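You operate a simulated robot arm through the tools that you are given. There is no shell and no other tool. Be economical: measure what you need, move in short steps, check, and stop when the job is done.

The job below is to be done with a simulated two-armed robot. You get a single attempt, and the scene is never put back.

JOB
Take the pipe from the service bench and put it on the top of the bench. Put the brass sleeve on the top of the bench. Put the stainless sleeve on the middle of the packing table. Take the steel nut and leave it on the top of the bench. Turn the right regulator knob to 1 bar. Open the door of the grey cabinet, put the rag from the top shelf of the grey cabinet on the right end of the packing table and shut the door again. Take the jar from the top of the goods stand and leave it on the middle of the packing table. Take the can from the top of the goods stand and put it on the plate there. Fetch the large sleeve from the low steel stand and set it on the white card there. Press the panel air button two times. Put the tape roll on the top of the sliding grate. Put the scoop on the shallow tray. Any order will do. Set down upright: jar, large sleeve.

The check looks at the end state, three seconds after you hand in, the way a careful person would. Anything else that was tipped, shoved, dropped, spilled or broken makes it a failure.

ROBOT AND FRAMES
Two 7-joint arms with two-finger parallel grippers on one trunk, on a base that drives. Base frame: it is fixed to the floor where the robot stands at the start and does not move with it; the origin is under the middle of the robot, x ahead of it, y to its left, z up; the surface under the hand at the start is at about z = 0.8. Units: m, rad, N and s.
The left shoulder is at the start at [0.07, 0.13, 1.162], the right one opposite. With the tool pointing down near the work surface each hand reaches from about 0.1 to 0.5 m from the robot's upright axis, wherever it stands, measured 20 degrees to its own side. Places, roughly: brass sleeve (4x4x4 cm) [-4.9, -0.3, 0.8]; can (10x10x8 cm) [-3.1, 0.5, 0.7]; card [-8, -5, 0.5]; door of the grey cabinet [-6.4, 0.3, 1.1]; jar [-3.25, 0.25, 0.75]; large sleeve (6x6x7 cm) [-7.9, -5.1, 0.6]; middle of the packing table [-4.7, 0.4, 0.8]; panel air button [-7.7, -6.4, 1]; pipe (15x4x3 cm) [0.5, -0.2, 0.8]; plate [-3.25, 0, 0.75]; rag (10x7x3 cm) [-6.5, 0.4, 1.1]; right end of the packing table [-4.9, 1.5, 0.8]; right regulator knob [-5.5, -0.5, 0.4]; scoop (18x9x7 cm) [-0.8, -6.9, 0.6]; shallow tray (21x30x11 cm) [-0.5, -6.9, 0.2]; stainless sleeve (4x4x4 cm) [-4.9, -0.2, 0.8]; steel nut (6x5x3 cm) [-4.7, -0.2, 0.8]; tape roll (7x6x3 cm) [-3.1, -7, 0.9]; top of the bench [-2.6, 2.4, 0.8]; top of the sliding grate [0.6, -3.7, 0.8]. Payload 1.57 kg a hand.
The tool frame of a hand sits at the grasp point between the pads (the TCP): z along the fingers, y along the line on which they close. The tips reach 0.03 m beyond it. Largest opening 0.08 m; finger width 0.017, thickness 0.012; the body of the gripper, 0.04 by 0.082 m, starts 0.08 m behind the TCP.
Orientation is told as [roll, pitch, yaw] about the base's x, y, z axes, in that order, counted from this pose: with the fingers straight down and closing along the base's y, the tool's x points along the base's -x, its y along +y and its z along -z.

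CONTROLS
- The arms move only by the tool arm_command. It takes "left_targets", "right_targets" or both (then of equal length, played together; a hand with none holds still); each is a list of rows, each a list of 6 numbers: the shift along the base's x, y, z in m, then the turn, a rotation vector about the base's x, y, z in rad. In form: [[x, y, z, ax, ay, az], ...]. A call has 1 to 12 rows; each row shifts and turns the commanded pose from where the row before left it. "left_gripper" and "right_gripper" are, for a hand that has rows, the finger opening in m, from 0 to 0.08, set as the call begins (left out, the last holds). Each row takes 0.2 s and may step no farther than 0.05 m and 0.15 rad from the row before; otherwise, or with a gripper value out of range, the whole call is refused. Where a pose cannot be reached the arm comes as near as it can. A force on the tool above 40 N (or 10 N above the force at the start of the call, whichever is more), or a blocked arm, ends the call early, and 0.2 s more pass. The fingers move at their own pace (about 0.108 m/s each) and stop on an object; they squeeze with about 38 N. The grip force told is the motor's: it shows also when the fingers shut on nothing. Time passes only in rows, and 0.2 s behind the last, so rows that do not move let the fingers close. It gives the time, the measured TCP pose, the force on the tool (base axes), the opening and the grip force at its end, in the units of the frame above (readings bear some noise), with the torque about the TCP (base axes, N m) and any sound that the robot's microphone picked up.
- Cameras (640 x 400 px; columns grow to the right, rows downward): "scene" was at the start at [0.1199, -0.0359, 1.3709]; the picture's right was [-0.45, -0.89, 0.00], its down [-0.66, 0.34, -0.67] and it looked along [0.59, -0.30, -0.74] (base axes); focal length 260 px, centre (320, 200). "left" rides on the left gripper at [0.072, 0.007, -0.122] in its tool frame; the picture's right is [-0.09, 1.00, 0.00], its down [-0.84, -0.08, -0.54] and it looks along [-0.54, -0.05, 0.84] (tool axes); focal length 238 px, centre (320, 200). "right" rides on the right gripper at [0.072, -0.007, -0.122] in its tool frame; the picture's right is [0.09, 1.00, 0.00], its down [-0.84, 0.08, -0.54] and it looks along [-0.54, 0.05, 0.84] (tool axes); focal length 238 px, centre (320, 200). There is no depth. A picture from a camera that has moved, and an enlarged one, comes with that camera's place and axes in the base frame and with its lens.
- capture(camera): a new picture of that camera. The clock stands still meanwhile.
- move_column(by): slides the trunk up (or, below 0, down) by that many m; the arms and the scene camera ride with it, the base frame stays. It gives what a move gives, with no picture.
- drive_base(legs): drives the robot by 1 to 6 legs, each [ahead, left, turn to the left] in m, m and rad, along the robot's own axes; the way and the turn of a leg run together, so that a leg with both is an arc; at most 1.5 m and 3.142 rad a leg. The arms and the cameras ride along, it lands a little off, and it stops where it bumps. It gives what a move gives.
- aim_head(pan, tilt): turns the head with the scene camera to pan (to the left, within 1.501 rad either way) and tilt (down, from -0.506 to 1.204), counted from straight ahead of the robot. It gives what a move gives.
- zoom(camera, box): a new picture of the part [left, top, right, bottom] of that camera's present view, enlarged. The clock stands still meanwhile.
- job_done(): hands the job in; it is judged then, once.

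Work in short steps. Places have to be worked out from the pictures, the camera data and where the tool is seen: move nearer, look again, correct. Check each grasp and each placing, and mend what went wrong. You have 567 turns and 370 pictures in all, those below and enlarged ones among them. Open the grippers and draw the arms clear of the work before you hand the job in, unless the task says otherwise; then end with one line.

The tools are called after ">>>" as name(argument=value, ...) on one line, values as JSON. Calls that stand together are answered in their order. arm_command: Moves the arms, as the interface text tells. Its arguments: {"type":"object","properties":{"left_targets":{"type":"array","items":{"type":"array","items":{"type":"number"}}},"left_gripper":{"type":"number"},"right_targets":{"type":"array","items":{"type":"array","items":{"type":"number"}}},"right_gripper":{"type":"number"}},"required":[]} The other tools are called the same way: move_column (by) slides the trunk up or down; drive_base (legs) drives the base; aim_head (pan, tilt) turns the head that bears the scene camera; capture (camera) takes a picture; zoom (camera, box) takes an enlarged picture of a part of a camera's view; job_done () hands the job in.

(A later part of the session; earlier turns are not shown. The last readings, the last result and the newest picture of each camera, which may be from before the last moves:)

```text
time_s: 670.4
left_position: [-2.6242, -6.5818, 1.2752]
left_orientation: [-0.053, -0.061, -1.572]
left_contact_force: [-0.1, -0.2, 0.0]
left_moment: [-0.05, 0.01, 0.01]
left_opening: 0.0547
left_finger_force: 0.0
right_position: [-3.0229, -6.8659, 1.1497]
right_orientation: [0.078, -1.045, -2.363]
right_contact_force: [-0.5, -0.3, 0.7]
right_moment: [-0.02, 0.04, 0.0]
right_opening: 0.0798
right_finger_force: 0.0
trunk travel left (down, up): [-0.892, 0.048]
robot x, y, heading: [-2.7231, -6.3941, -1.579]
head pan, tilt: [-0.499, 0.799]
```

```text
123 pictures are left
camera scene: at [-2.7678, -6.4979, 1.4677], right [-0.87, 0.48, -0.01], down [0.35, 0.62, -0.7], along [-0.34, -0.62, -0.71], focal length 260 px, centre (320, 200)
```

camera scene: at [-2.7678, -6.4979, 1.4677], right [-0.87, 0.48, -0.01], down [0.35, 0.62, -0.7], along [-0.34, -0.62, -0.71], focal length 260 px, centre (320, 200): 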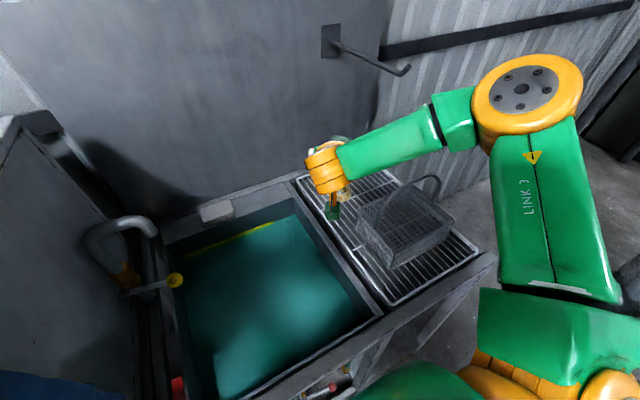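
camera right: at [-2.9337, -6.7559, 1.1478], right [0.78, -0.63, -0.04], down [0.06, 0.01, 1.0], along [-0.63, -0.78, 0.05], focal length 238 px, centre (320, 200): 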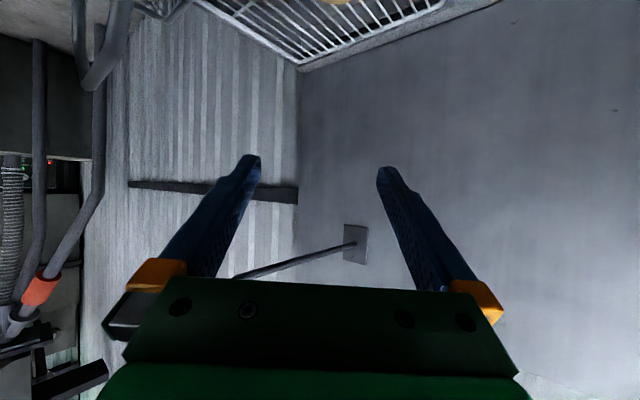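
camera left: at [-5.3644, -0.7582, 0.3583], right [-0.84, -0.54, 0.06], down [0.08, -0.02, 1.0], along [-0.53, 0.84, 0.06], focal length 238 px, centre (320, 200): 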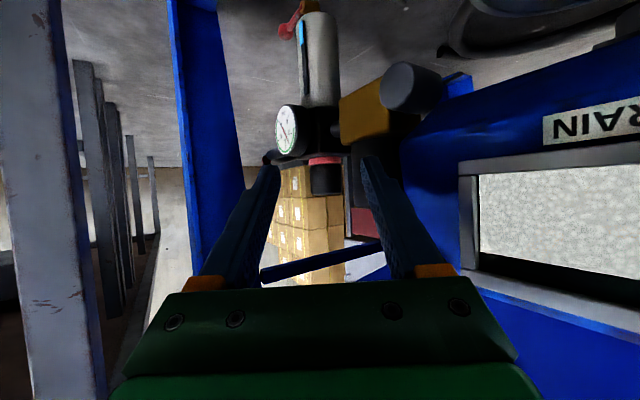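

The base touches something low at y ≈ -6.39; I back off 1 cm. Then I lower the trunk to bring the hand to the roll's level and look.

>>> drive_base(legs=[[-0.012, 0, 0]])

>>> move_column(by=-0.2)

>>> capture(camera="right")

```text
time_s: 671.2
left_position: [-2.624, -6.5781, 1.2725]
left_orientation: [-0.054, -0.054, -1.573]
left_contact_force: [0.0, -0.2, -0.1]
left_moment: [0.0, -0.02, -0.01]
left_opening: 0.0551
left_finger_force: 0.0
right_position: [-3.0234, -6.8623, 1.1461]
right_orientation: [0.065, -1.039, -2.353]
right_contact_force: [-0.1, -0.1, -0.2]
right_moment: [0.01, -0.01, 0.01]
right_opening: 0.0801
right_finger_force: 0.1
trunk travel left (down, up): [-0.892, 0.048]
robot x, y, heading: [-2.7242, -6.3812, -1.576]
head pan, tilt: [-0.499, 0.799]
```

```text
time_s: 673.3
left_position: [-2.6252, -6.5697, 1.0759]
left_orientation: [-0.054, -0.063, -1.574]
left_contact_force: [-0.6, 0.2, 0.0]
left_moment: [-0.01, 0.0, 0.01]
left_opening: 0.0549
left_finger_force: 0.1
right_position: [-3.024, -6.8538, 0.9496]
right_orientation: [0.083, -1.049, -2.367]
right_contact_force: [-1.2, 0.3, -0.7]
right_moment: [-0.01, -0.05, 0.0]
right_opening: 0.08
right_finger_force: 0.1
trunk travel left (down, up): [-0.692, 0.248]
robot x, y, heading: [-2.7233, -6.3805, -1.575]
head pan, tilt: [-0.499, 0.799]
```

```text
122 pictures are left
camera right: at [-2.934, -6.7434, 0.9485], right [0.78, -0.63, -0.04], down [0.06, 0.01, 1.0], along [-0.63, -0.78, 0.05], focal length 238 px, centre (320, 200)
```

right: 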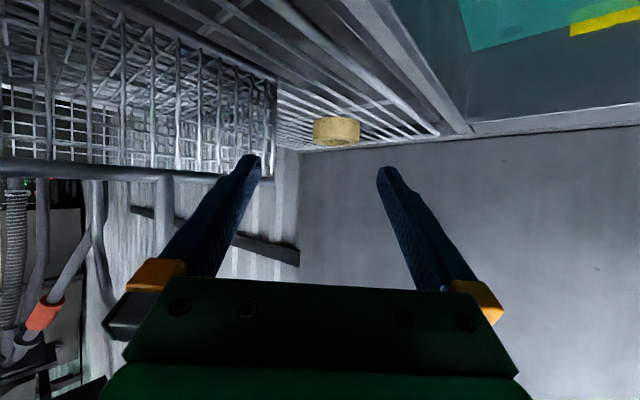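

Roll at (-3.12, -7.0, 0.876); after a 2.3 cm shift sideways the left finger clears the basket corner by ~1 cm. I set opening 75 mm, shift, and lower 5 cm with the trunk.

>>> arm_command(right_targets=[[0.009, -0.008, 0, 0, 0, 0], [0.009, -0.008, 0, 0, 0, 0], [0, 0, 0, 0, 0, 0]], right_gripper=0.075)

>>> move_column(by=-0.052)

>>> capture(camera="right")

```text
time_s: 674.1
left_position: [-2.625, -6.5688, 1.0752]
left_orientation: [-0.055, -0.066, -1.574]
left_contact_force: [-0.2, -0.4, 0.2]
left_moment: [0.03, -0.01, 0.0]
left_opening: 0.0548
left_finger_force: 0.1
right_position: [-3.0055, -6.8696, 0.9507]
right_orientation: [0.083, -1.045, -2.368]
right_contact_force: [-0.6, 0.4, 0.7]
right_moment: [0.03, -0.01, 0.03]
right_opening: 0.075
right_finger_force: 0.0
trunk travel left (down, up): [-0.692, 0.248]
robot x, y, heading: [-2.7288, -6.3783, -1.578]
head pan, tilt: [-0.499, 0.799]
```

```text
time_s: 675.1
left_position: [-2.6178, -6.5577, 1.0264]
left_orientation: [-0.054, -0.077, -1.56]
left_contact_force: [0.1, 0.3, 0.4]
left_moment: [-0.03, 0.01, 0.0]
left_opening: 0.0548
left_finger_force: 0.1
right_position: [-2.9946, -6.8635, 0.9044]
right_orientation: [0.096, -1.056, -2.366]
right_contact_force: [-1.1, 0.7, -0.3]
right_moment: [-0.03, -0.06, 0.1]
right_opening: 0.0752
right_finger_force: 0.0
trunk travel left (down, up): [-0.64, 0.3]
robot x, y, heading: [-2.7231, -6.3808, -1.565]
head pan, tilt: [-0.499, 0.799]
```

```text
121 pictures are left
camera right: at [-2.9066, -6.7525, 0.9018], right [0.78, -0.62, -0.03], down [0.06, 0.03, 1.0], along [-0.62, -0.79, 0.06], focal length 238 px, centre (320, 200)
```

right: 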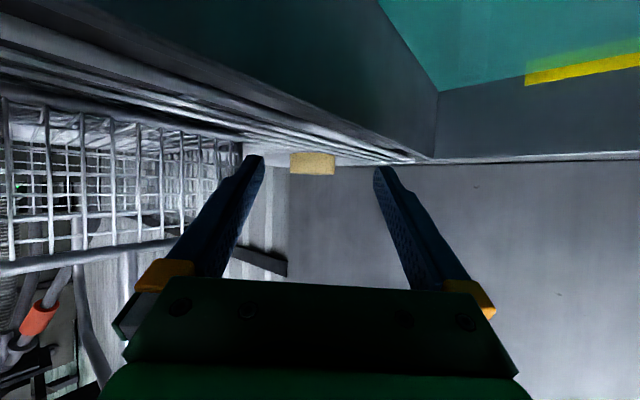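

Aligned within ~1 cm. I advance along the pointing direction in small rows with slight lowering and check midway.

>>> arm_command(right_targets=[[-0.026, -0.022, -0.004, 0, 0, 0], [-0.024, -0.024, -0.004, 0, 0, 0], [-0.024, -0.026, -0.004, 0, 0, 0], [0, 0, 0, 0, 0, 0]])

>>> capture(camera="right")

```text
time_s: 676.1
left_position: [-2.6177, -6.5579, 1.0257]
left_orientation: [-0.056, -0.077, -1.554]
left_contact_force: [1.1, -1.4, -0.4]
left_moment: [-0.02, 0.01, 0.0]
left_opening: 0.0549
left_finger_force: 0.0
right_position: [-3.0667, -6.9356, 0.9004]
right_orientation: [0.097, -1.057, -2.36]
right_contact_force: [0.9, -0.8, -0.4]
right_moment: [-0.01, 0.05, -0.08]
right_opening: 0.0742
right_finger_force: 0.1
right hand out of reach, approached as far as the arm can: row 3
trunk travel left (down, up): [-0.64, 0.3]
robot x, y, heading: [-2.7254, -6.3842, -1.561]
head pan, tilt: [-0.499, 0.799]
```

```text
120 pictures are left
camera right: at [-2.9793, -6.8234, 0.8962], right [0.79, -0.61, -0.03], down [0.06, 0.03, 1.0], along [-0.61, -0.79, 0.06], focal length 238 px, centre (320, 200)
```

right: 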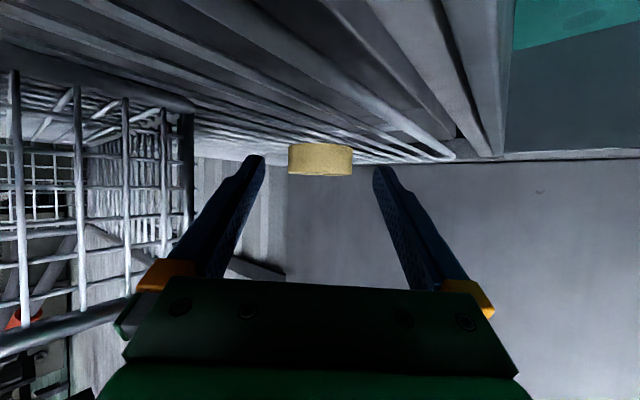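

The roll is centred but 8.5 cm ahead at my reach limit, and the body leans as if the left arm touches the dryer. I draw the left hand back and see.

>>> arm_command(left_targets=[[-0.01, 0.03, 0.02, 0, 0, 0], [-0.01, 0.03, 0.02, 0, 0, 0], [0, 0.02, 0.02, 0, 0, 0]])

>>> aim_head(pan=0.7, tilt=0.9)

>>> capture(camera="scene")

```text
time_s: 676.9
left_position: [-2.6325, -6.4948, 1.0791]
left_orientation: [-0.065, -0.052, -1.571]
left_contact_force: [0.0, 1.5, 0.3]
left_moment: [-0.05, 0.08, -0.02]
left_opening: 0.0547
left_finger_force: 0.0
right_position: [-3.0705, -6.9462, 0.8909]
right_orientation: [0.053, -1.05, -2.337]
right_contact_force: [-1.2, 0.9, 0.5]
right_moment: [-0.03, -0.01, 0.03]
right_opening: 0.0751
right_finger_force: 0.0
trunk travel left (down, up): [-0.64, 0.3]
robot x, y, heading: [-2.7266, -6.3822, -1.579]
head pan, tilt: [-0.499, 0.799]
```

```text
time_s: 678.3
left_position: [-2.6399, -6.5027, 1.0793]
left_orientation: [-0.048, -0.049, -1.576]
left_contact_force: [111.6, 29.7, -21.0]
left_moment: [-3.95, 12.65, -2.5]
left_opening: 0.0547
left_finger_force: 0.0
right_position: [-3.077, -6.9503, 0.8839]
right_orientation: [0.062, -1.036, -2.347]
right_contact_force: [-0.1, 0.7, 0.0]
right_moment: [-0.03, -0.04, 0.0]
right_opening: 0.0748
right_finger_force: 0.1
trunk travel left (down, up): [-0.64, 0.3]
robot x, y, heading: [-2.7246, -6.3822, -1.574]
head pan, tilt: [0.7, 0.901]
```

```text
119 pictures are left
camera scene: at [-2.7379, -6.5097, 1.2117], right [-0.99, 0.15, 0.0], down [0.11, 0.73, -0.67], along [-0.1, -0.66, -0.74], focal length 260 px, centre (320, 200)
```

scene: 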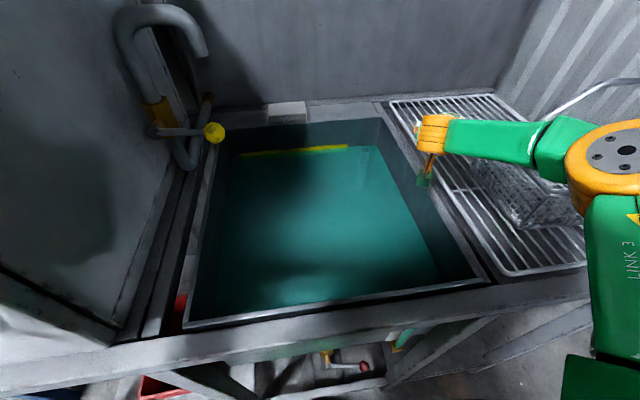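

The head bumped my own left hand. I turn the head back and move the left hand away to the left.

>>> aim_head(pan=-0.5, tilt=0.8)

>>> arm_command(left_targets=[[0.04, 0.01, -0.02, 0, 0, 0], [0.04, 0.01, -0.02, 0, 0, 0], [0.04, 0, -0.02, 0, 0, 0], [0, 0, 0, 0, 0, 0]])

>>> capture(camera="right")

```text
time_s: 679.7
left_position: [-2.6418, -6.5034, 1.0792]
left_orientation: [-0.056, -0.049, -1.575]
left_contact_force: [0.3, 0.4, 0.4]
left_moment: [0.01, -0.02, 0.01]
left_opening: 0.0549
left_finger_force: 0.0
right_position: [-3.0778, -6.9501, 0.8847]
right_orientation: [0.059, -1.036, -2.346]
right_contact_force: [0.2, 0.1, 0.0]
right_moment: [0.0, 0.01, 0.0]
right_opening: 0.0752
right_finger_force: 0.1
trunk travel left (down, up): [-0.64, 0.3]
robot x, y, heading: [-2.7251, -6.3832, -1.58]
head pan, tilt: [-0.499, 0.799]
```

```text
time_s: 680.0
left_position: [-2.6321, -6.4884, 1.0707]
left_orientation: [-0.049, -0.08, -1.562]
left_contact_force: [-2.9, -7.2, 2.8]
left_moment: [-0.06, 0.0, 0.26]
left_opening: 0.0572
left_finger_force: 1.3
right_position: [-3.0899, -6.9412, 0.8849]
right_orientation: [0.095, -1.033, -2.38]
right_contact_force: [0.4, -0.1, 0.2]
right_moment: [0.0, 0.01, -0.01]
right_opening: 0.0749
right_finger_force: 0.1
trunk travel left (down, up): [-0.64, 0.3]
robot x, y, heading: [-2.7251, -6.381, -1.58]
head pan, tilt: [-0.499, 0.799]
stopped in row 1 (left hand): the force on the tool passed its limit at 68 N (the readings are from after the stop); the commanded pose is now the measured one
```

```text
118 pictures are left
camera right: at [-3.0008, -6.8311, 0.885], right [0.78, -0.63, -0.03], down [0.05, 0.01, 1.0], along [-0.63, -0.78, 0.04], focal length 238 px, centre (320, 200)
```

right: 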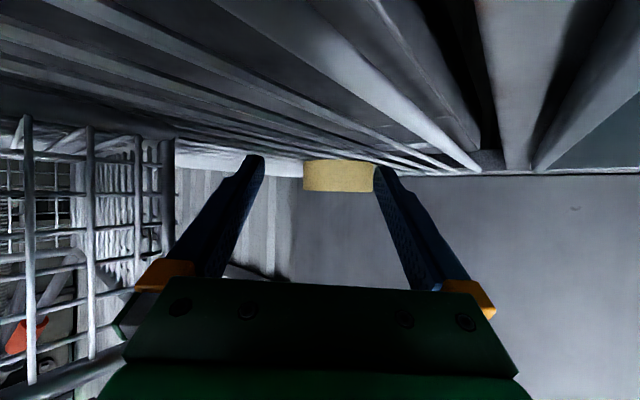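

The left hand meets something on that side too; I just undo that move by 2 cm and read the right hand again.

>>> arm_command(left_targets=[[-0.02, 0, 0.01, 0, 0, 0], [0, 0, 0.02, 0, 0, 0], [0, 0, 0, 0, 0, 0]])

>>> capture(camera="left")

>>> capture(camera="right")

```text
time_s: 680.9
left_position: [-2.6354, -6.497, 1.096]
left_orientation: [-0.065, -0.065, -1.563]
left_contact_force: [0.1, 0.2, 0.0]
left_moment: [0.03, 0.0, 0.01]
left_opening: 0.0549
left_finger_force: 0.1
right_position: [-3.077, -6.95, 0.8843]
right_orientation: [0.06, -1.037, -2.345]
right_contact_force: [-0.8, -0.6, 0.3]
right_moment: [0.02, -0.04, -0.03]
right_opening: 0.0752
right_finger_force: 0.1
trunk travel left (down, up): [-0.64, 0.3]
robot x, y, heading: [-2.7228, -6.3797, -1.576]
head pan, tilt: [-0.499, 0.799]
```

```text
117 pictures are left
camera left: at [-2.6232, -6.417, 1.212], right [0.99, -0.09, -0.06], down [-0.03, -0.8, 0.6], along [-0.1, -0.59, -0.8], focal length 238 px, centre (320, 200)
```

left: 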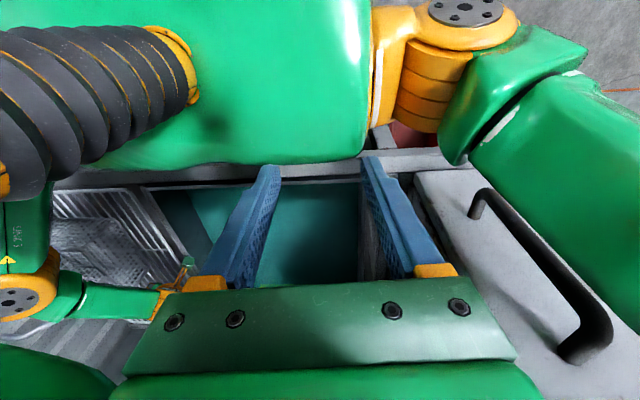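

```text
116 pictures are left
camera right: at [-2.988, -6.8397, 0.8835], right [0.78, -0.63, -0.05], down [0.06, 0.0, 1.0], along [-0.62, -0.78, 0.04], focal length 238 px, centre (320, 200)
```

right: 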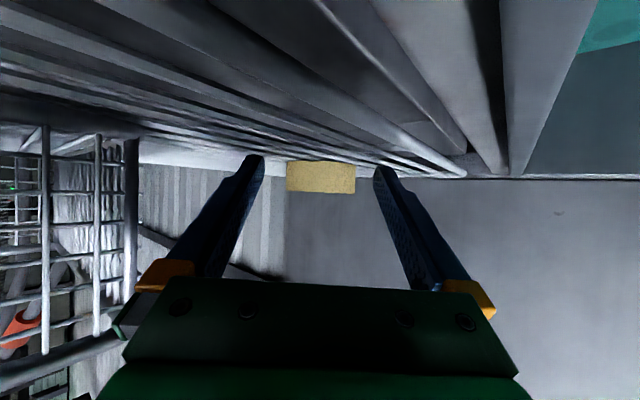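

Lean is gone; the roll is 7.7 cm ahead of the grasp point, centred. I try to advance 6 cm in small rows.

>>> arm_command(right_targets=[[-0.012, -0.015, 0, 0, 0, 0], [-0.012, -0.015, 0, 0, 0, 0], [-0.012, -0.015, 0, 0, 0, 0], [0, 0, 0, 0, 0, 0]])

>>> capture(camera="right")

```text
time_s: 681.9
left_position: [-2.6342, -6.4966, 1.0941]
left_orientation: [-0.066, -0.063, -1.56]
left_contact_force: [0.1, -0.1, 0.3]
left_moment: [0.03, 0.0, -0.02]
left_opening: 0.0549
left_finger_force: 0.1
right_position: [-3.1174, -6.9616, 0.8959]
right_orientation: [0.059, -1.038, -2.343]
right_contact_force: [1.0, -1.0, 1.1]
right_moment: [0.03, 0.05, -0.04]
right_opening: 0.0736
right_finger_force: 0.0
right hand out of reach, approached as far as the arm can: row 1, 2, 3
trunk travel left (down, up): [-0.64, 0.3]
robot x, y, heading: [-2.7244, -6.3831, -1.577]
head pan, tilt: [-0.499, 0.799]
```

```text
115 pictures are left
camera right: at [-3.0279, -6.8513, 0.8948], right [0.78, -0.62, -0.05], down [0.06, 0.0, 1.0], along [-0.62, -0.78, 0.04], focal length 238 px, centre (320, 200)
```

right: 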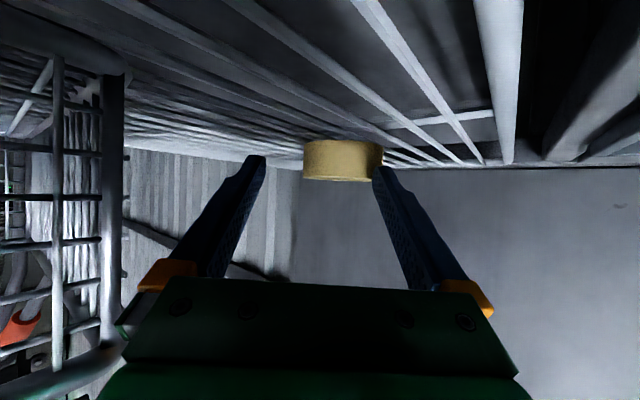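

I need ~4 cm more reach, which I get by standing 0.1 m further right. I retreat the hand, raise, move it left, then sidestep right.

>>> arm_command(right_targets=[[0.031, 0.03, 0, 0, 0, 0], [0.031, 0.035, 0, 0, 0, 0], [0.031, 0.035, 0, 0, 0, 0], [0.03, 0.01, 0.02, 0, 0, 0], [0.04, 0, 0.02, 0, 0, 0], [0.04, 0, 0.02, 0, 0, 0]])

>>> move_column(by=0.06)

>>> drive_base(legs=[[0, -0.1, 0]])

>>> capture(camera="right")

```text
time_s: 683.2
left_position: [-2.6346, -6.4956, 1.0952]
left_orientation: [-0.065, -0.067, -1.561]
left_contact_force: [-0.4, 0.1, 0.3]
left_moment: [-0.03, -0.01, 0.0]
left_opening: 0.0549
left_finger_force: 0.0
right_position: [-2.9405, -6.8432, 0.9573]
right_orientation: [0.06, -1.037, -2.346]
right_contact_force: [0.1, 0.6, -0.3]
right_moment: [-0.02, 0.02, 0.02]
right_opening: 0.0751
right_finger_force: 0.0
right hand out of reach, approached as far as the arm can: row 6
trunk travel left (down, up): [-0.64, 0.3]
robot x, y, heading: [-2.725, -6.385, -1.575]
head pan, tilt: [-0.499, 0.799]
```

```text
time_s: 684.2
left_position: [-2.6357, -6.497, 1.1557]
left_orientation: [-0.066, -0.066, -1.563]
left_contact_force: [0.3, 0.2, -0.8]
left_moment: [-0.02, 0.0, -0.01]
left_opening: 0.0552
left_finger_force: 0.0
right_position: [-2.9401, -6.844, 1.0172]
right_orientation: [0.063, -1.038, -2.347]
right_contact_force: [0.3, 0.5, 0.1]
right_moment: [0.01, -0.01, 0.0]
right_opening: 0.075
right_finger_force: 0.1
trunk travel left (down, up): [-0.7, 0.24]
robot x, y, heading: [-2.7217, -6.3807, -1.577]
head pan, tilt: [-0.499, 0.799]
```

```text
time_s: 685.4
left_position: [-2.7286, -6.4957, 1.1555]
left_orientation: [-0.068, -0.067, -1.558]
left_contact_force: [0.0, -0.2, 0.0]
left_moment: [0.01, -0.03, -0.01]
left_opening: 0.0551
left_finger_force: 0.1
right_position: [-3.0318, -6.8418, 1.0188]
right_orientation: [0.058, -1.037, -2.342]
right_contact_force: [0.9, -0.4, -0.5]
right_moment: [0.03, -0.01, -0.02]
right_opening: 0.075
right_finger_force: 0.1
trunk travel left (down, up): [-0.7, 0.24]
robot x, y, heading: [-2.818, -6.3804, -1.578]
head pan, tilt: [-0.499, 0.799]
```

```text
114 pictures are left
camera right: at [-2.9436, -6.7322, 1.0175], right [0.78, -0.62, -0.05], down [0.06, 0.0, 1.0], along [-0.62, -0.78, 0.04], focal length 238 px, centre (320, 200)
```

right: 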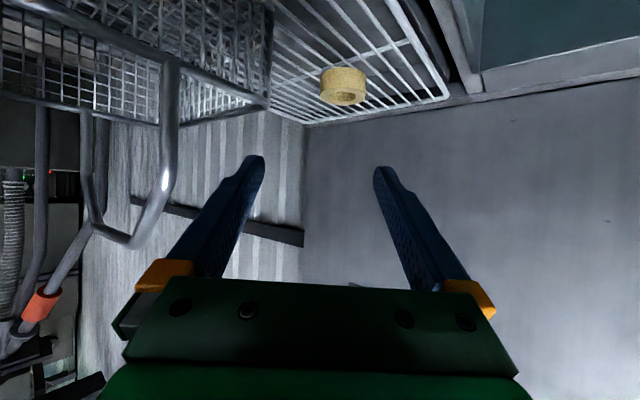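

Roll re-measured at (-3.13, -7.01). I shift to its line, lower 13 cm with the trunk and advance.

>>> arm_command(right_targets=[[0.012, -0.009, 0, 0, 0, 0], [0.012, -0.009, 0, 0, 0, 0], [0, 0, 0, 0, 0, 0]])

>>> move_column(by=-0.13)

>>> arm_command(right_targets=[[-0.022, -0.027, 0, 0, 0, 0], [-0.022, -0.027, 0, 0, 0, 0], [-0.02, -0.025, 0, 0, 0, 0], [0, 0, 0, 0, 0, 0]])

>>> capture(camera="right")

```text
time_s: 686.2
left_position: [-2.7317, -6.4965, 1.1561]
left_orientation: [-0.066, -0.066, -1.559]
left_contact_force: [-0.4, 0.5, -0.7]
left_moment: [0.0, 0.01, 0.03]
left_opening: 0.0552
left_finger_force: 0.1
right_position: [-3.0351, -6.8427, 1.0178]
right_orientation: [0.062, -1.038, -2.345]
right_contact_force: [-0.3, -0.3, 0.0]
right_moment: [-0.03, 0.01, 0.0]
right_opening: 0.075
right_finger_force: 0.1
right hand out of reach, approached as far as the arm can: row 1, 2
trunk travel left (down, up): [-0.7, 0.24]
robot x, y, heading: [-2.8185, -6.3826, -1.579]
head pan, tilt: [-0.499, 0.799]
```

```text
time_s: 687.8
left_position: [-2.7312, -6.495, 1.0255]
left_orientation: [-0.065, -0.067, -1.559]
left_contact_force: [0.7, 0.4, -0.6]
left_moment: [-0.01, -0.03, -0.03]
left_opening: 0.055
left_finger_force: 0.0
right_position: [-3.0347, -6.8421, 0.8877]
right_orientation: [0.063, -1.037, -2.343]
right_contact_force: [0.3, 0.0, 0.4]
right_moment: [-0.01, 0.03, -0.01]
right_opening: 0.0751
right_finger_force: 0.0
trunk travel left (down, up): [-0.57, 0.37]
robot x, y, heading: [-2.8197, -6.3805, -1.578]
head pan, tilt: [-0.499, 0.799]
```

```text
time_s: 688.8
left_position: [-2.7306, -6.4949, 1.0246]
left_orientation: [-0.066, -0.067, -1.559]
left_contact_force: [0.0, -0.2, 0.0]
left_moment: [-0.02, -0.03, 0.01]
left_opening: 0.0548
left_finger_force: 0.0
right_position: [-3.1, -6.9242, 0.8896]
right_orientation: [0.061, -1.038, -2.344]
right_contact_force: [-0.3, -0.4, -0.6]
right_moment: [0.0, -0.01, 0.01]
right_opening: 0.0751
right_finger_force: 0.1
trunk travel left (down, up): [-0.57, 0.37]
robot x, y, heading: [-2.8212, -6.3818, -1.58]
head pan, tilt: [-0.499, 0.799]
```

```text
113 pictures are left
camera right: at [-3.0115, -6.8114, 0.8885], right [0.78, -0.62, -0.05], down [0.06, 0.0, 1.0], along [-0.62, -0.78, 0.04], focal length 238 px, centre (320, 200)
```

right: 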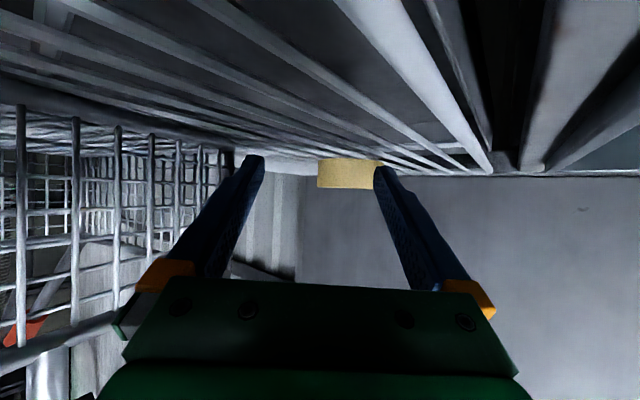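

I need a 3 cm shift to the right of the hand line; I do it with the base (2.3 cm left, 1 cm ahead).

>>> drive_base(legs=[[0.008, 0.025, 0]])

>>> capture(camera="right")

```text
time_s: 689.6
left_position: [-2.708, -6.5033, 1.0256]
left_orientation: [-0.064, -0.066, -1.56]
left_contact_force: [0.0, -0.8, 0.2]
left_moment: [-0.03, -0.02, 0.03]
left_opening: 0.0552
left_finger_force: 0.1
right_position: [-3.0769, -6.9291, 0.8884]
right_orientation: [0.065, -1.036, -2.348]
right_contact_force: [-0.5, 0.0, 0.4]
right_moment: [-0.01, -0.02, -0.01]
right_opening: 0.075
right_finger_force: 0.1
trunk travel left (down, up): [-0.57, 0.37]
robot x, y, heading: [-2.7935, -6.3912, -1.574]
head pan, tilt: [-0.499, 0.799]
```

```text
112 pictures are left
camera right: at [-2.9888, -6.819, 0.8882], right [0.78, -0.62, -0.05], down [0.06, 0.0, 1.0], along [-0.62, -0.78, 0.04], focal length 238 px, centre (320, 200)
```

right: 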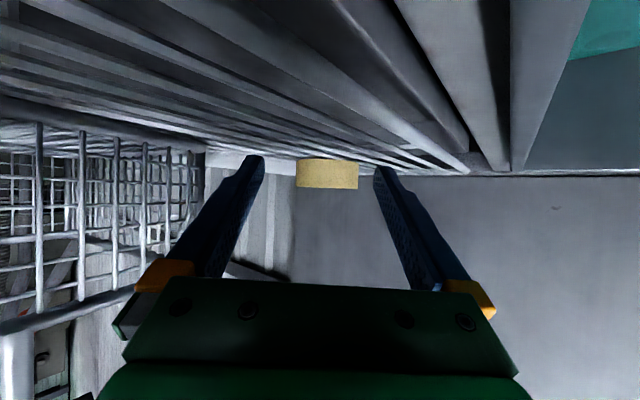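

Centred now. I advance the remaining ~9 cm in small rows.

>>> arm_command(right_targets=[[-0.017, -0.024, -0.002, 0, 0, 0], [-0.017, -0.024, -0.002, 0, 0, 0], [-0.017, -0.024, -0.002, 0, 0, 0], [0, 0, 0, 0, 0, 0]])

>>> capture(camera="right")

```text
time_s: 690.6
left_position: [-2.7054, -6.5036, 1.0264]
left_orientation: [-0.068, -0.067, -1.56]
left_contact_force: [-0.7, 0.0, 0.6]
left_moment: [0.01, 0.01, -0.01]
left_opening: 0.0549
left_finger_force: 0.0
right_position: [-3.1399, -6.9707, 0.8839]
right_orientation: [0.063, -1.038, -2.342]
right_contact_force: [1.1, -1.2, 0.5]
right_moment: [0.12, 0.08, -0.07]
right_opening: 0.0736
right_finger_force: 0.0
right hand out of reach, approached as far as the arm can: row 1, 2, 3
trunk travel left (down, up): [-0.57, 0.37]
robot x, y, heading: [-2.797, -6.3901, -1.575]
head pan, tilt: [-0.499, 0.799]
```

```text
111 pictures are left
camera right: at [-3.0515, -6.8607, 0.8838], right [0.78, -0.62, -0.05], down [0.06, 0.0, 1.0], along [-0.62, -0.78, 0.04], focal length 238 px, centre (320, 200)
```

right: 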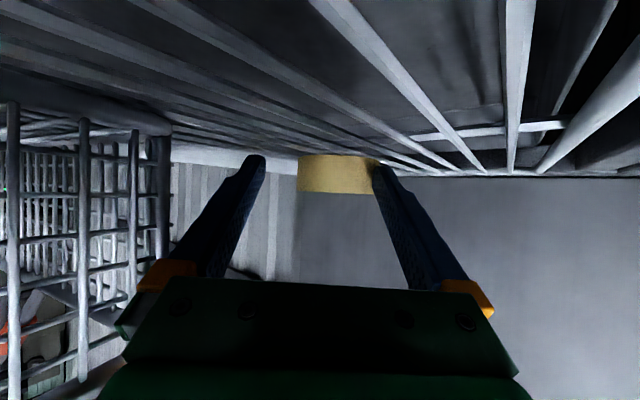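

The right fingertip would touch the roll's edge. I retreat 2 cm, shift the base 1.4 cm left, pitch the hand flatter for more reach, and advance again.

>>> arm_command(right_targets=[[0.012, 0.015, 0, 0, 0, 0], [0.006, 0.008, 0, 0, 0, 0]])

>>> drive_base(legs=[[0, 0.016, 0]])

>>> arm_command(right_targets=[[0, 0, 0, -0.092, 0.092, 0], [0, 0, 0, -0.092, 0.092, 0], [-0.012, -0.015, 0, 0, 0, 0], [-0.012, -0.015, 0, 0, 0, 0], [-0.006, -0.015, 0, 0, 0, 0], [0, 0, 0, 0, 0, 0]])

>>> capture(camera="right")

```text
time_s: 691.2
left_position: [-2.7061, -6.5029, 1.0255]
left_orientation: [-0.066, -0.065, -1.56]
left_contact_force: [-0.1, 1.4, 0.4]
left_moment: [0.0, -0.01, 0.01]
left_opening: 0.055
left_finger_force: 0.0
right_position: [-3.1221, -6.9471, 0.8849]
right_orientation: [0.061, -1.036, -2.344]
right_contact_force: [0.5, -1.4, 1.4]
right_moment: [-0.03, 0.02, 0.0]
right_opening: 0.0741
right_finger_force: 0.0
trunk travel left (down, up): [-0.57, 0.37]
robot x, y, heading: [-2.7975, -6.3874, -1.574]
head pan, tilt: [-0.499, 0.799]
```

```text
time_s: 692.0
left_position: [-2.6921, -6.5026, 1.0259]
left_orientation: [-0.066, -0.067, -1.558]
left_contact_force: [-0.3, 0.0, 0.5]
left_moment: [-0.01, -0.01, 0.03]
left_opening: 0.0549
left_finger_force: 0.1
right_position: [-3.1077, -6.9464, 0.8839]
right_orientation: [0.065, -1.037, -2.347]
right_contact_force: [0.8, 0.3, 0.3]
right_moment: [-0.03, 0.0, 0.02]
right_opening: 0.0751
right_finger_force: 0.1
trunk travel left (down, up): [-0.57, 0.37]
robot x, y, heading: [-2.7786, -6.3893, -1.574]
head pan, tilt: [-0.499, 0.799]
```

```text
time_s: 692.4
left_position: [-2.6882, -6.5001, 1.0264]
left_orientation: [-0.067, -0.069, -1.558]
left_contact_force: [-0.4, 0.1, 0.1]
left_moment: [0.04, -0.03, -0.02]
left_opening: 0.0551
left_finger_force: 0.1
right_position: [-3.1054, -6.9427, 0.8955]
right_orientation: [0.113, -1.189, -2.396]
right_contact_force: [4.7, 6.0, 16.1]
right_moment: [2.11, -1.89, 0.14]
right_opening: 0.0751
right_finger_force: 0.0
trunk travel left (down, up): [-0.57, 0.37]
robot x, y, heading: [-2.7848, -6.3909, -1.574]
head pan, tilt: [-0.499, 0.799]
stopped in row 2 (right hand): the force on the tool passed its limit at 66 N (the readings are from after the stop); the commanded pose is now the measured one
```

```text
110 pictures are left
camera right: at [-3.0168, -6.8349, 0.8738], right [0.77, -0.63, -0.04], down [0.16, 0.12, 0.98], along [-0.61, -0.76, 0.19], focal length 238 px, centre (320, 200)
```

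right: 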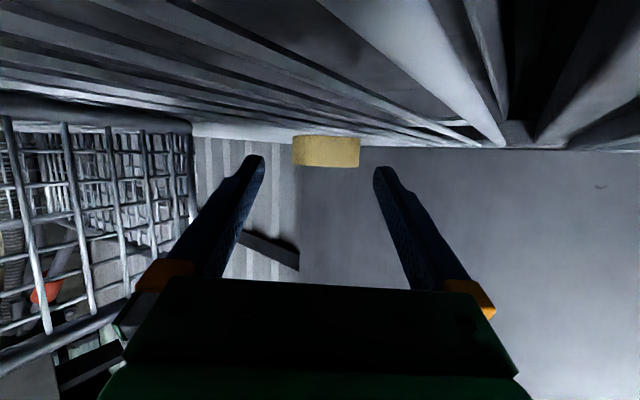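

The camera housing touched the rack when flattened. I restore the 60° pitch, slightly raised, and then advance once more – gripping with the fingertips just short of the roll's centre should hold.

>>> arm_command(right_targets=[[0.005, 0.006, 0.006, 0.08, -0.08, 0.02], [0, 0, 0, 0.03, -0.03, 0.02], [0, 0, -0.006, 0, 0, 0], [0, 0, 0, 0, 0, 0]])

>>> arm_command(right_targets=[[-0.005, -0.014, 0, 0, 0, 0], [-0.005, -0.014, 0, 0, 0, 0], [-0.005, -0.014, 0, 0, 0, 0], [0, 0, 0, 0, 0, 0]])

>>> capture(camera="right")

```text
time_s: 693.4
left_position: [-2.69, -6.5036, 1.0251]
left_orientation: [-0.067, -0.067, -1.558]
left_contact_force: [0.0, -0.1, -0.8]
left_moment: [-0.01, 0.03, 0.02]
left_opening: 0.055
left_finger_force: 0.0
right_position: [-3.1027, -6.9417, 0.8912]
right_orientation: [0.093, -1.029, -2.338]
right_contact_force: [0.5, -0.1, 0.0]
right_moment: [-0.01, 0.01, 0.02]
right_opening: 0.0751
right_finger_force: 0.0
trunk travel left (down, up): [-0.57, 0.37]
robot x, y, heading: [-2.7829, -6.387, -1.577]
head pan, tilt: [-0.499, 0.799]
```

```text
time_s: 694.4
left_position: [-2.6906, -6.5037, 1.0251]
left_orientation: [-0.066, -0.066, -1.558]
left_contact_force: [-1.1, 0.1, -0.5]
left_moment: [-0.01, -0.04, 0.0]
left_opening: 0.0554
left_finger_force: 0.1
right_position: [-3.1197, -6.9759, 0.8917]
right_orientation: [0.096, -1.031, -2.34]
right_contact_force: [-0.5, -0.4, 0.2]
right_moment: [-0.02, 0.02, 0.02]
right_opening: 0.0751
right_finger_force: 0.2
right hand out of reach, approached as far as the arm can: row 3
trunk travel left (down, up): [-0.57, 0.37]
robot x, y, heading: [-2.7834, -6.3908, -1.573]
head pan, tilt: [-0.499, 0.799]
```

```text
109 pictures are left
camera right: at [-3.0343, -6.8624, 0.8923], right [0.8, -0.6, -0.03], down [0.04, 0.01, 1.0], along [-0.6, -0.8, 0.03], focal length 238 px, centre (320, 200)
```

right: 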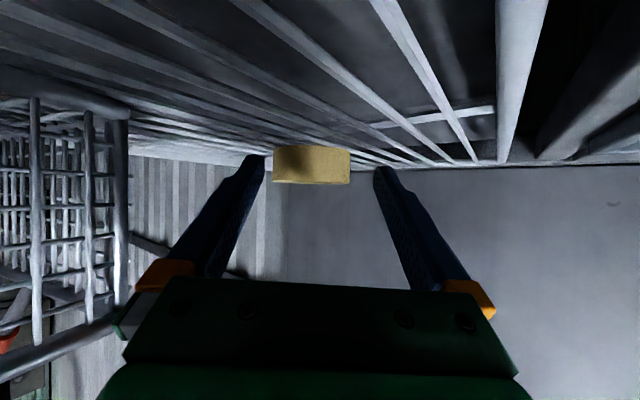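

Almost: 3 cm more. I shift the base 2 cm right and advance with the arm.

>>> drive_base(legs=[[0.0, -0.025, 0]])

>>> arm_command(right_targets=[[0.004, -0.012, -0.003, 0, 0, 0], [0.004, -0.012, -0.003, 0, 0, 0], [0, 0, 0, 0, 0, 0]])

>>> capture(camera="right")

```text
time_s: 695.2
left_position: [-2.7151, -6.5037, 1.0263]
left_orientation: [-0.068, -0.066, -1.558]
left_contact_force: [-0.1, -0.8, 0.2]
left_moment: [-0.01, 0.01, 0.02]
left_opening: 0.0549
left_finger_force: 0.1
right_position: [-3.1436, -6.9753, 0.8913]
right_orientation: [0.094, -1.03, -2.34]
right_contact_force: [1.3, 0.3, -0.1]
right_moment: [-0.01, 0.01, 0.01]
right_opening: 0.0751
right_finger_force: 0.1
trunk travel left (down, up): [-0.57, 0.37]
robot x, y, heading: [-2.8064, -6.39, -1.577]
head pan, tilt: [-0.499, 0.799]
```

```text
time_s: 696.0
left_position: [-2.7156, -6.504, 1.0262]
left_orientation: [-0.067, -0.065, -1.558]
left_contact_force: [0.0, 0.1, -0.4]
left_moment: [0.0, 0.0, 0.02]
left_opening: 0.055
left_finger_force: 0.1
right_position: [-3.1446, -6.9758, 0.8924]
right_orientation: [0.096, -1.031, -2.34]
right_contact_force: [0.0, 0.9, 0.7]
right_moment: [0.01, -0.01, -0.03]
right_opening: 0.0751
right_finger_force: 0.1
right hand out of reach, approached as far as the arm can: row 1, 2
trunk travel left (down, up): [-0.57, 0.37]
robot x, y, heading: [-2.8052, -6.3891, -1.577]
head pan, tilt: [-0.499, 0.799]
```

```text
108 pictures are left
camera right: at [-3.0594, -6.8623, 0.8921], right [0.8, -0.6, -0.03], down [0.04, 0.01, 1.0], along [-0.6, -0.8, 0.03], focal length 238 px, centre (320, 200)
```

right: 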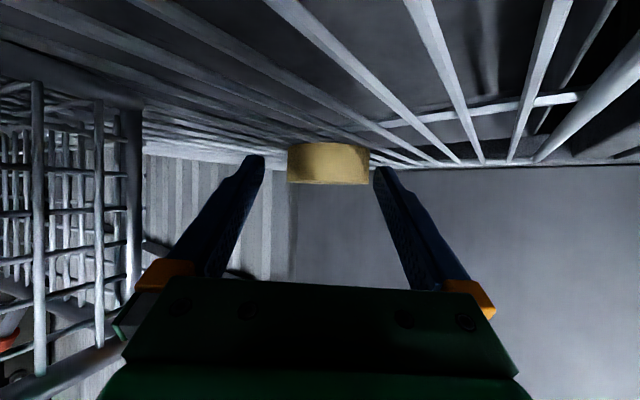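

I need ~2 cm more forward and ~1 cm right. A combined base move (5.5 cm right while turning 0.08 rad left) gives just that.

>>> drive_base(legs=[[0, -0.055, 0.08]])

>>> capture(camera="right")

```text
time_s: 697.0
left_position: [-2.7622, -6.4974, 1.0256]
left_orientation: [-0.065, -0.068, -1.48]
left_contact_force: [0.6, 0.3, 0.1]
left_moment: [0.0, 0.03, 0.02]
left_opening: 0.055
left_finger_force: 0.0
right_position: [-3.1526, -7.0025, 0.8925]
right_orientation: [0.094, -1.029, -2.262]
right_contact_force: [-0.2, 0.1, 0.7]
right_moment: [0.04, 0.0, -0.03]
right_opening: 0.075
right_finger_force: 0.1
trunk travel left (down, up): [-0.57, 0.37]
robot x, y, heading: [-2.8632, -6.392, -1.501]
head pan, tilt: [-0.499, 0.799]
```

```text
107 pictures are left
camera right: at [-3.0772, -6.8821, 0.8925], right [0.85, -0.53, -0.03], down [0.04, 0.01, 1.0], along [-0.53, -0.85, 0.04], focal length 238 px, centre (320, 200)
```

right: 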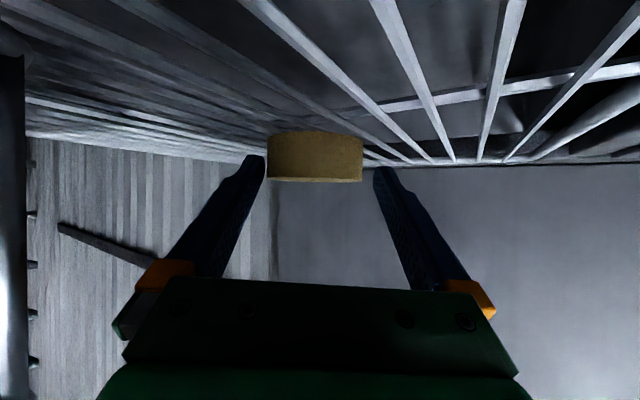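

The roll is now between the fingertips. I lower 7 mm and close.

>>> move_column(by=-0.007)

>>> arm_command(right_targets=[[0, 0, 0, 0, 0, 0], [0, 0, 0, 0, 0, 0], [0, 0, 0, 0, 0, 0]], right_gripper=0.03)

>>> capture(camera="right")

```text
time_s: 697.5
left_position: [-2.7638, -6.4985, 1.0187]
left_orientation: [-0.064, -0.063, -1.482]
left_contact_force: [-0.3, 1.0, 0.2]
left_moment: [0.01, -0.02, -0.02]
left_opening: 0.0549
left_finger_force: 0.1
right_position: [-3.1533, -7.0015, 0.8851]
right_orientation: [0.096, -1.029, -2.264]
right_contact_force: [-0.2, 0.4, -0.2]
right_moment: [0.01, -0.04, 0.0]
right_opening: 0.075
right_finger_force: 0.2
trunk travel left (down, up): [-0.563, 0.377]
robot x, y, heading: [-2.8648, -6.3883, -1.498]
head pan, tilt: [-0.499, 0.799]
```

```text
time_s: 698.3
left_position: [-2.763, -6.4983, 1.0184]
left_orientation: [-0.067, -0.065, -1.481]
left_contact_force: [0.1, 0.0, 1.0]
left_moment: [0.01, 0.0, 0.01]
left_opening: 0.0549
left_finger_force: 0.0
right_position: [-3.1534, -7.0018, 0.885]
right_orientation: [0.095, -1.029, -2.264]
right_contact_force: [1.0, 0.3, 0.3]
right_moment: [-0.01, 0.04, 0.01]
right_opening: 0.0621
right_finger_force: 38.1
trunk travel left (down, up): [-0.563, 0.377]
robot x, y, heading: [-2.8613, -6.3933, -1.498]
head pan, tilt: [-0.499, 0.799]
```

```text
106 pictures are left
camera right: at [-3.0779, -6.8823, 0.8852], right [0.85, -0.53, -0.03], down [0.04, 0.01, 1.0], along [-0.53, -0.85, 0.03], focal length 238 px, centre (320, 200)
```

right: 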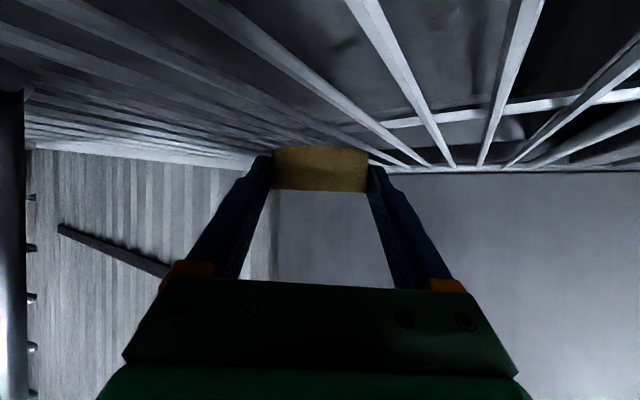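

Gripped (62 mm). Before lifting I check with the scene camera that the forearm is not under the basket's handle.

>>> capture(camera="scene")

```text
105 pictures are left
camera scene: at [-2.892, -6.5143, 1.1375], right [-0.91, 0.41, 0.0], down [0.3, 0.65, -0.7], along [-0.29, -0.63, -0.72], focal length 260 px, centre (320, 200)
```

scene: 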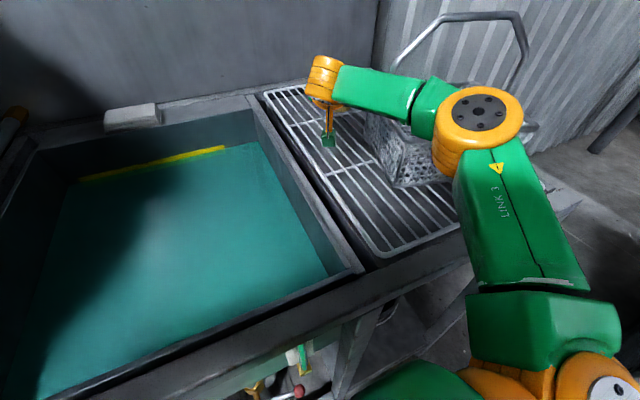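

The forearm is close in front of the basket handle, so I won't lift straight. I raise 1.2 cm only and withdraw the way I came.

>>> move_column(by=0.012)

>>> drive_base(legs=[[0, 0.055, -0.08]])

>>> arm_command(right_targets=[[0.025, 0.028, 0, 0, 0, 0], [0.025, 0.028, 0, 0, 0, 0], [0.03, 0.03, 0.01, 0, 0, 0], [0.03, 0.02, 0.01, 0, 0, 0], [0.03, 0, 0.02, 0, 0, 0]])

>>> capture(camera="right")

```text
time_s: 698.9
left_position: [-2.7644, -6.4985, 1.0307]
left_orientation: [-0.067, -0.064, -1.483]
left_contact_force: [0.3, -0.3, 0.0]
left_moment: [0.01, 0.0, -0.01]
left_opening: 0.055
left_finger_force: 0.0
right_position: [-3.1538, -7.0018, 0.8967]
right_orientation: [0.096, -1.031, -2.262]
right_contact_force: [-0.4, -0.4, -0.9]
right_moment: [0.05, -0.02, 0.0]
right_opening: 0.062
right_finger_force: 38.7
trunk travel left (down, up): [-0.575, 0.365]
robot x, y, heading: [-2.8602, -6.3935, -1.5]
head pan, tilt: [-0.499, 0.799]
```

```text
time_s: 699.9
left_position: [-2.7192, -6.5044, 1.0304]
left_orientation: [-0.065, -0.065, -1.561]
left_contact_force: [1.4, 0.5, -0.6]
left_moment: [0.0, -0.02, -0.02]
left_opening: 0.0551
left_finger_force: 0.1
right_position: [-3.1485, -6.9751, 0.8956]
right_orientation: [0.098, -1.029, -2.344]
right_contact_force: [-0.4, -0.4, -1.2]
right_moment: [-0.01, -0.02, -0.01]
right_opening: 0.062
right_finger_force: 38.0
trunk travel left (down, up): [-0.575, 0.365]
robot x, y, heading: [-2.807, -6.3904, -1.58]
head pan, tilt: [-0.499, 0.799]
```

```text
time_s: 701.1
left_position: [-2.7179, -6.5049, 1.0301]
left_orientation: [-0.067, -0.064, -1.562]
left_contact_force: [0.4, 0.6, 1.3]
left_moment: [0.0, 0.01, 0.03]
left_opening: 0.055
left_finger_force: 0.0
right_position: [-3.02, -6.8592, 0.9323]
right_orientation: [0.096, -1.03, -2.342]
right_contact_force: [-0.5, -0.5, -0.2]
right_moment: [0.02, -0.01, -0.01]
right_opening: 0.0621
right_finger_force: 37.6
right hand out of reach, approached as far as the arm can: row 5
trunk travel left (down, up): [-0.575, 0.365]
robot x, y, heading: [-2.8061, -6.3942, -1.58]
head pan, tilt: [-0.499, 0.799]
```

```text
104 pictures are left
camera right: at [-2.9341, -6.747, 0.9334], right [0.8, -0.6, -0.03], down [0.04, 0.01, 1.0], along [-0.6, -0.8, 0.03], focal length 238 px, centre (320, 200)
```

right: 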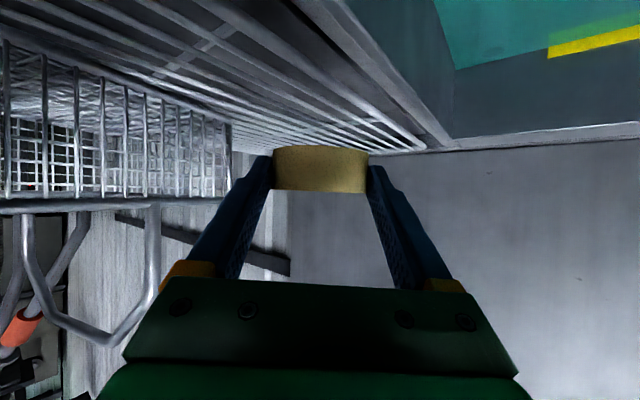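

The roll is safely held and clear of the basket. I back off 0.35 m and raise the trunk, then check.

>>> drive_base(legs=[[-0.35, 0.05, 0]])

>>> move_column(by=0.2)

>>> aim_head(pan=-0.2, tilt=0.6)

>>> capture(camera="scene")

```text
time_s: 703.3
left_position: [-2.6639, -6.1586, 1.0296]
left_orientation: [-0.065, -0.065, -1.554]
left_contact_force: [0.6, 0.2, -0.5]
left_moment: [-0.03, 0.05, 0.0]
left_opening: 0.055
left_finger_force: 0.0
right_position: [-2.9638, -6.5165, 0.9342]
right_orientation: [0.098, -1.03, -2.335]
right_contact_force: [-0.3, -0.1, -0.5]
right_moment: [0.03, 0.01, -0.04]
right_opening: 0.0618
right_finger_force: 38.4
trunk travel left (down, up): [-0.575, 0.365]
robot x, y, heading: [-2.7534, -6.0458, -1.568]
head pan, tilt: [-0.499, 0.799]
```

```text
time_s: 705.5
left_position: [-2.665, -6.1588, 1.2311]
left_orientation: [-0.066, -0.065, -1.555]
left_contact_force: [0.0, -0.1, -0.4]
left_moment: [0.02, -0.02, -0.01]
left_opening: 0.0549
left_finger_force: 0.1
right_position: [-2.9645, -6.5165, 1.1323]
right_orientation: [0.098, -1.03, -2.334]
right_contact_force: [-0.6, 0.2, -1.0]
right_moment: [0.03, 0.02, 0.03]
right_opening: 0.0617
right_finger_force: 38.0
trunk travel left (down, up): [-0.775, 0.165]
robot x, y, heading: [-2.757, -6.04, -1.571]
head pan, tilt: [-0.499, 0.799]
```

```text
time_s: 706.3
left_position: [-2.6647, -6.1574, 1.231]
left_orientation: [-0.067, -0.066, -1.555]
left_contact_force: [0.7, -0.2, -0.2]
left_moment: [0.0, 0.02, 0.01]
left_opening: 0.0551
left_finger_force: 0.0
right_position: [-2.9642, -6.5172, 1.1326]
right_orientation: [0.099, -1.03, -2.335]
right_contact_force: [0.6, -0.4, -0.7]
right_moment: [0.0, 0.02, -0.02]
right_opening: 0.0614
right_finger_force: 38.2
trunk travel left (down, up): [-0.775, 0.165]
robot x, y, heading: [-2.7575, -6.0438, -1.569]
head pan, tilt: [-0.201, 0.6]
```

```text
103 pictures are left
camera scene: at [-2.7739, -6.1804, 1.3663], right [-0.98, 0.2, 0.0], down [0.11, 0.55, -0.82], along [-0.17, -0.81, -0.57], focal length 260 px, centre (320, 200)
```

scene: 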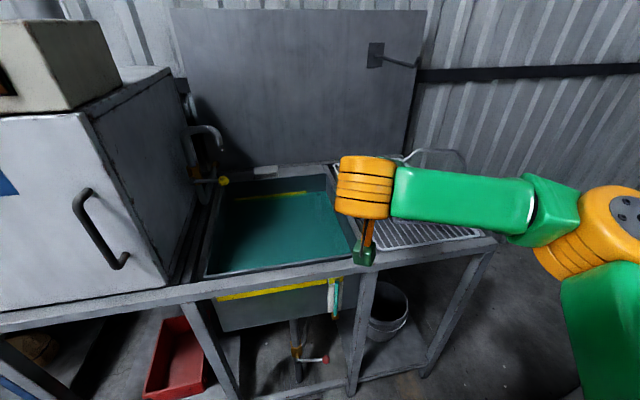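

All fine. I keep the hand pitch (roll flat) and carry the roll to the sliding grate near (0.6, -3.7): back up, go east and turn to face it.

>>> drive_base(legs=[[-1.3, 0, 0], [0, 1.05, 0], [0, 1.05, 0], [0, 0, 1.57], [0, 0.6, 0]])

>>> aim_head(pan=0, tilt=0.45)

>>> capture(camera="scene")

```text
time_s: 729.5
left_position: [-0.581, -4.0526, 1.2309]
left_orientation: [-0.065, -0.064, 0.016]
left_contact_force: [0.7, -0.5, -0.2]
left_moment: [0.05, 0.0, 0.0]
left_opening: 0.0549
left_finger_force: 0.1
right_position: [-0.2235, -4.3511, 1.133]
right_orientation: [0.098, -1.028, -0.764]
right_contact_force: [-1.1, 0.0, -0.6]
right_moment: [0.03, 0.03, -0.02]
right_opening: 0.0566
right_finger_force: 38.1
trunk travel left (down, up): [-0.775, 0.165]
robot x, y, heading: [-0.7012, -4.1394, 0.003]
head pan, tilt: [-0.201, 0.6]
```

```text
time_s: 730.3
left_position: [-0.5812, -4.0502, 1.2312]
left_orientation: [-0.066, -0.065, 0.017]
left_contact_force: [0.5, -0.8, 0.0]
left_moment: [0.0, -0.02, 0.0]
left_opening: 0.055
left_finger_force: 0.0
right_position: [-0.2234, -4.3492, 1.1334]
right_orientation: [0.096, -1.031, -0.763]
right_contact_force: [-0.1, 0.6, -0.6]
right_moment: [0.0, 0.02, -0.01]
right_opening: 0.0564
right_finger_force: 37.5
trunk travel left (down, up): [-0.775, 0.165]
robot x, y, heading: [-0.6935, -4.1406, 0.001]
head pan, tilt: [0.0, 0.45]
```

```text
102 pictures are left
camera scene: at [-0.5549, -4.1411, 1.3799], right [0.0, -1.0, 0.0], down [-0.44, 0.0, -0.9], along [0.9, 0.0, -0.44], focal length 260 px, centre (320, 200)
```

scene: 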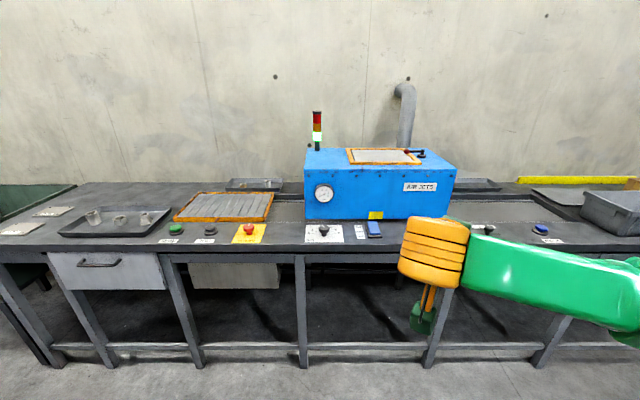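

The grip opening is creeping (56 mm): the roll may be slipping. I check the wrist view at once.

>>> capture(camera="right")

```text
101 pictures are left
camera right: at [-0.3375, -4.2654, 1.1336], right [0.59, 0.81, -0.03], down [-0.01, 0.04, 1.0], along [0.81, -0.59, 0.03], focal length 238 px, centre (320, 200)
```

right: 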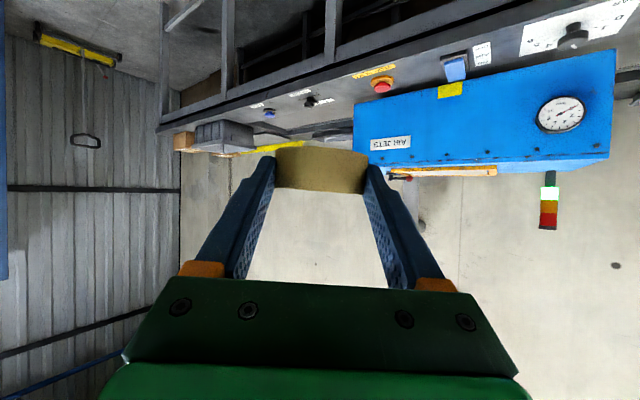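

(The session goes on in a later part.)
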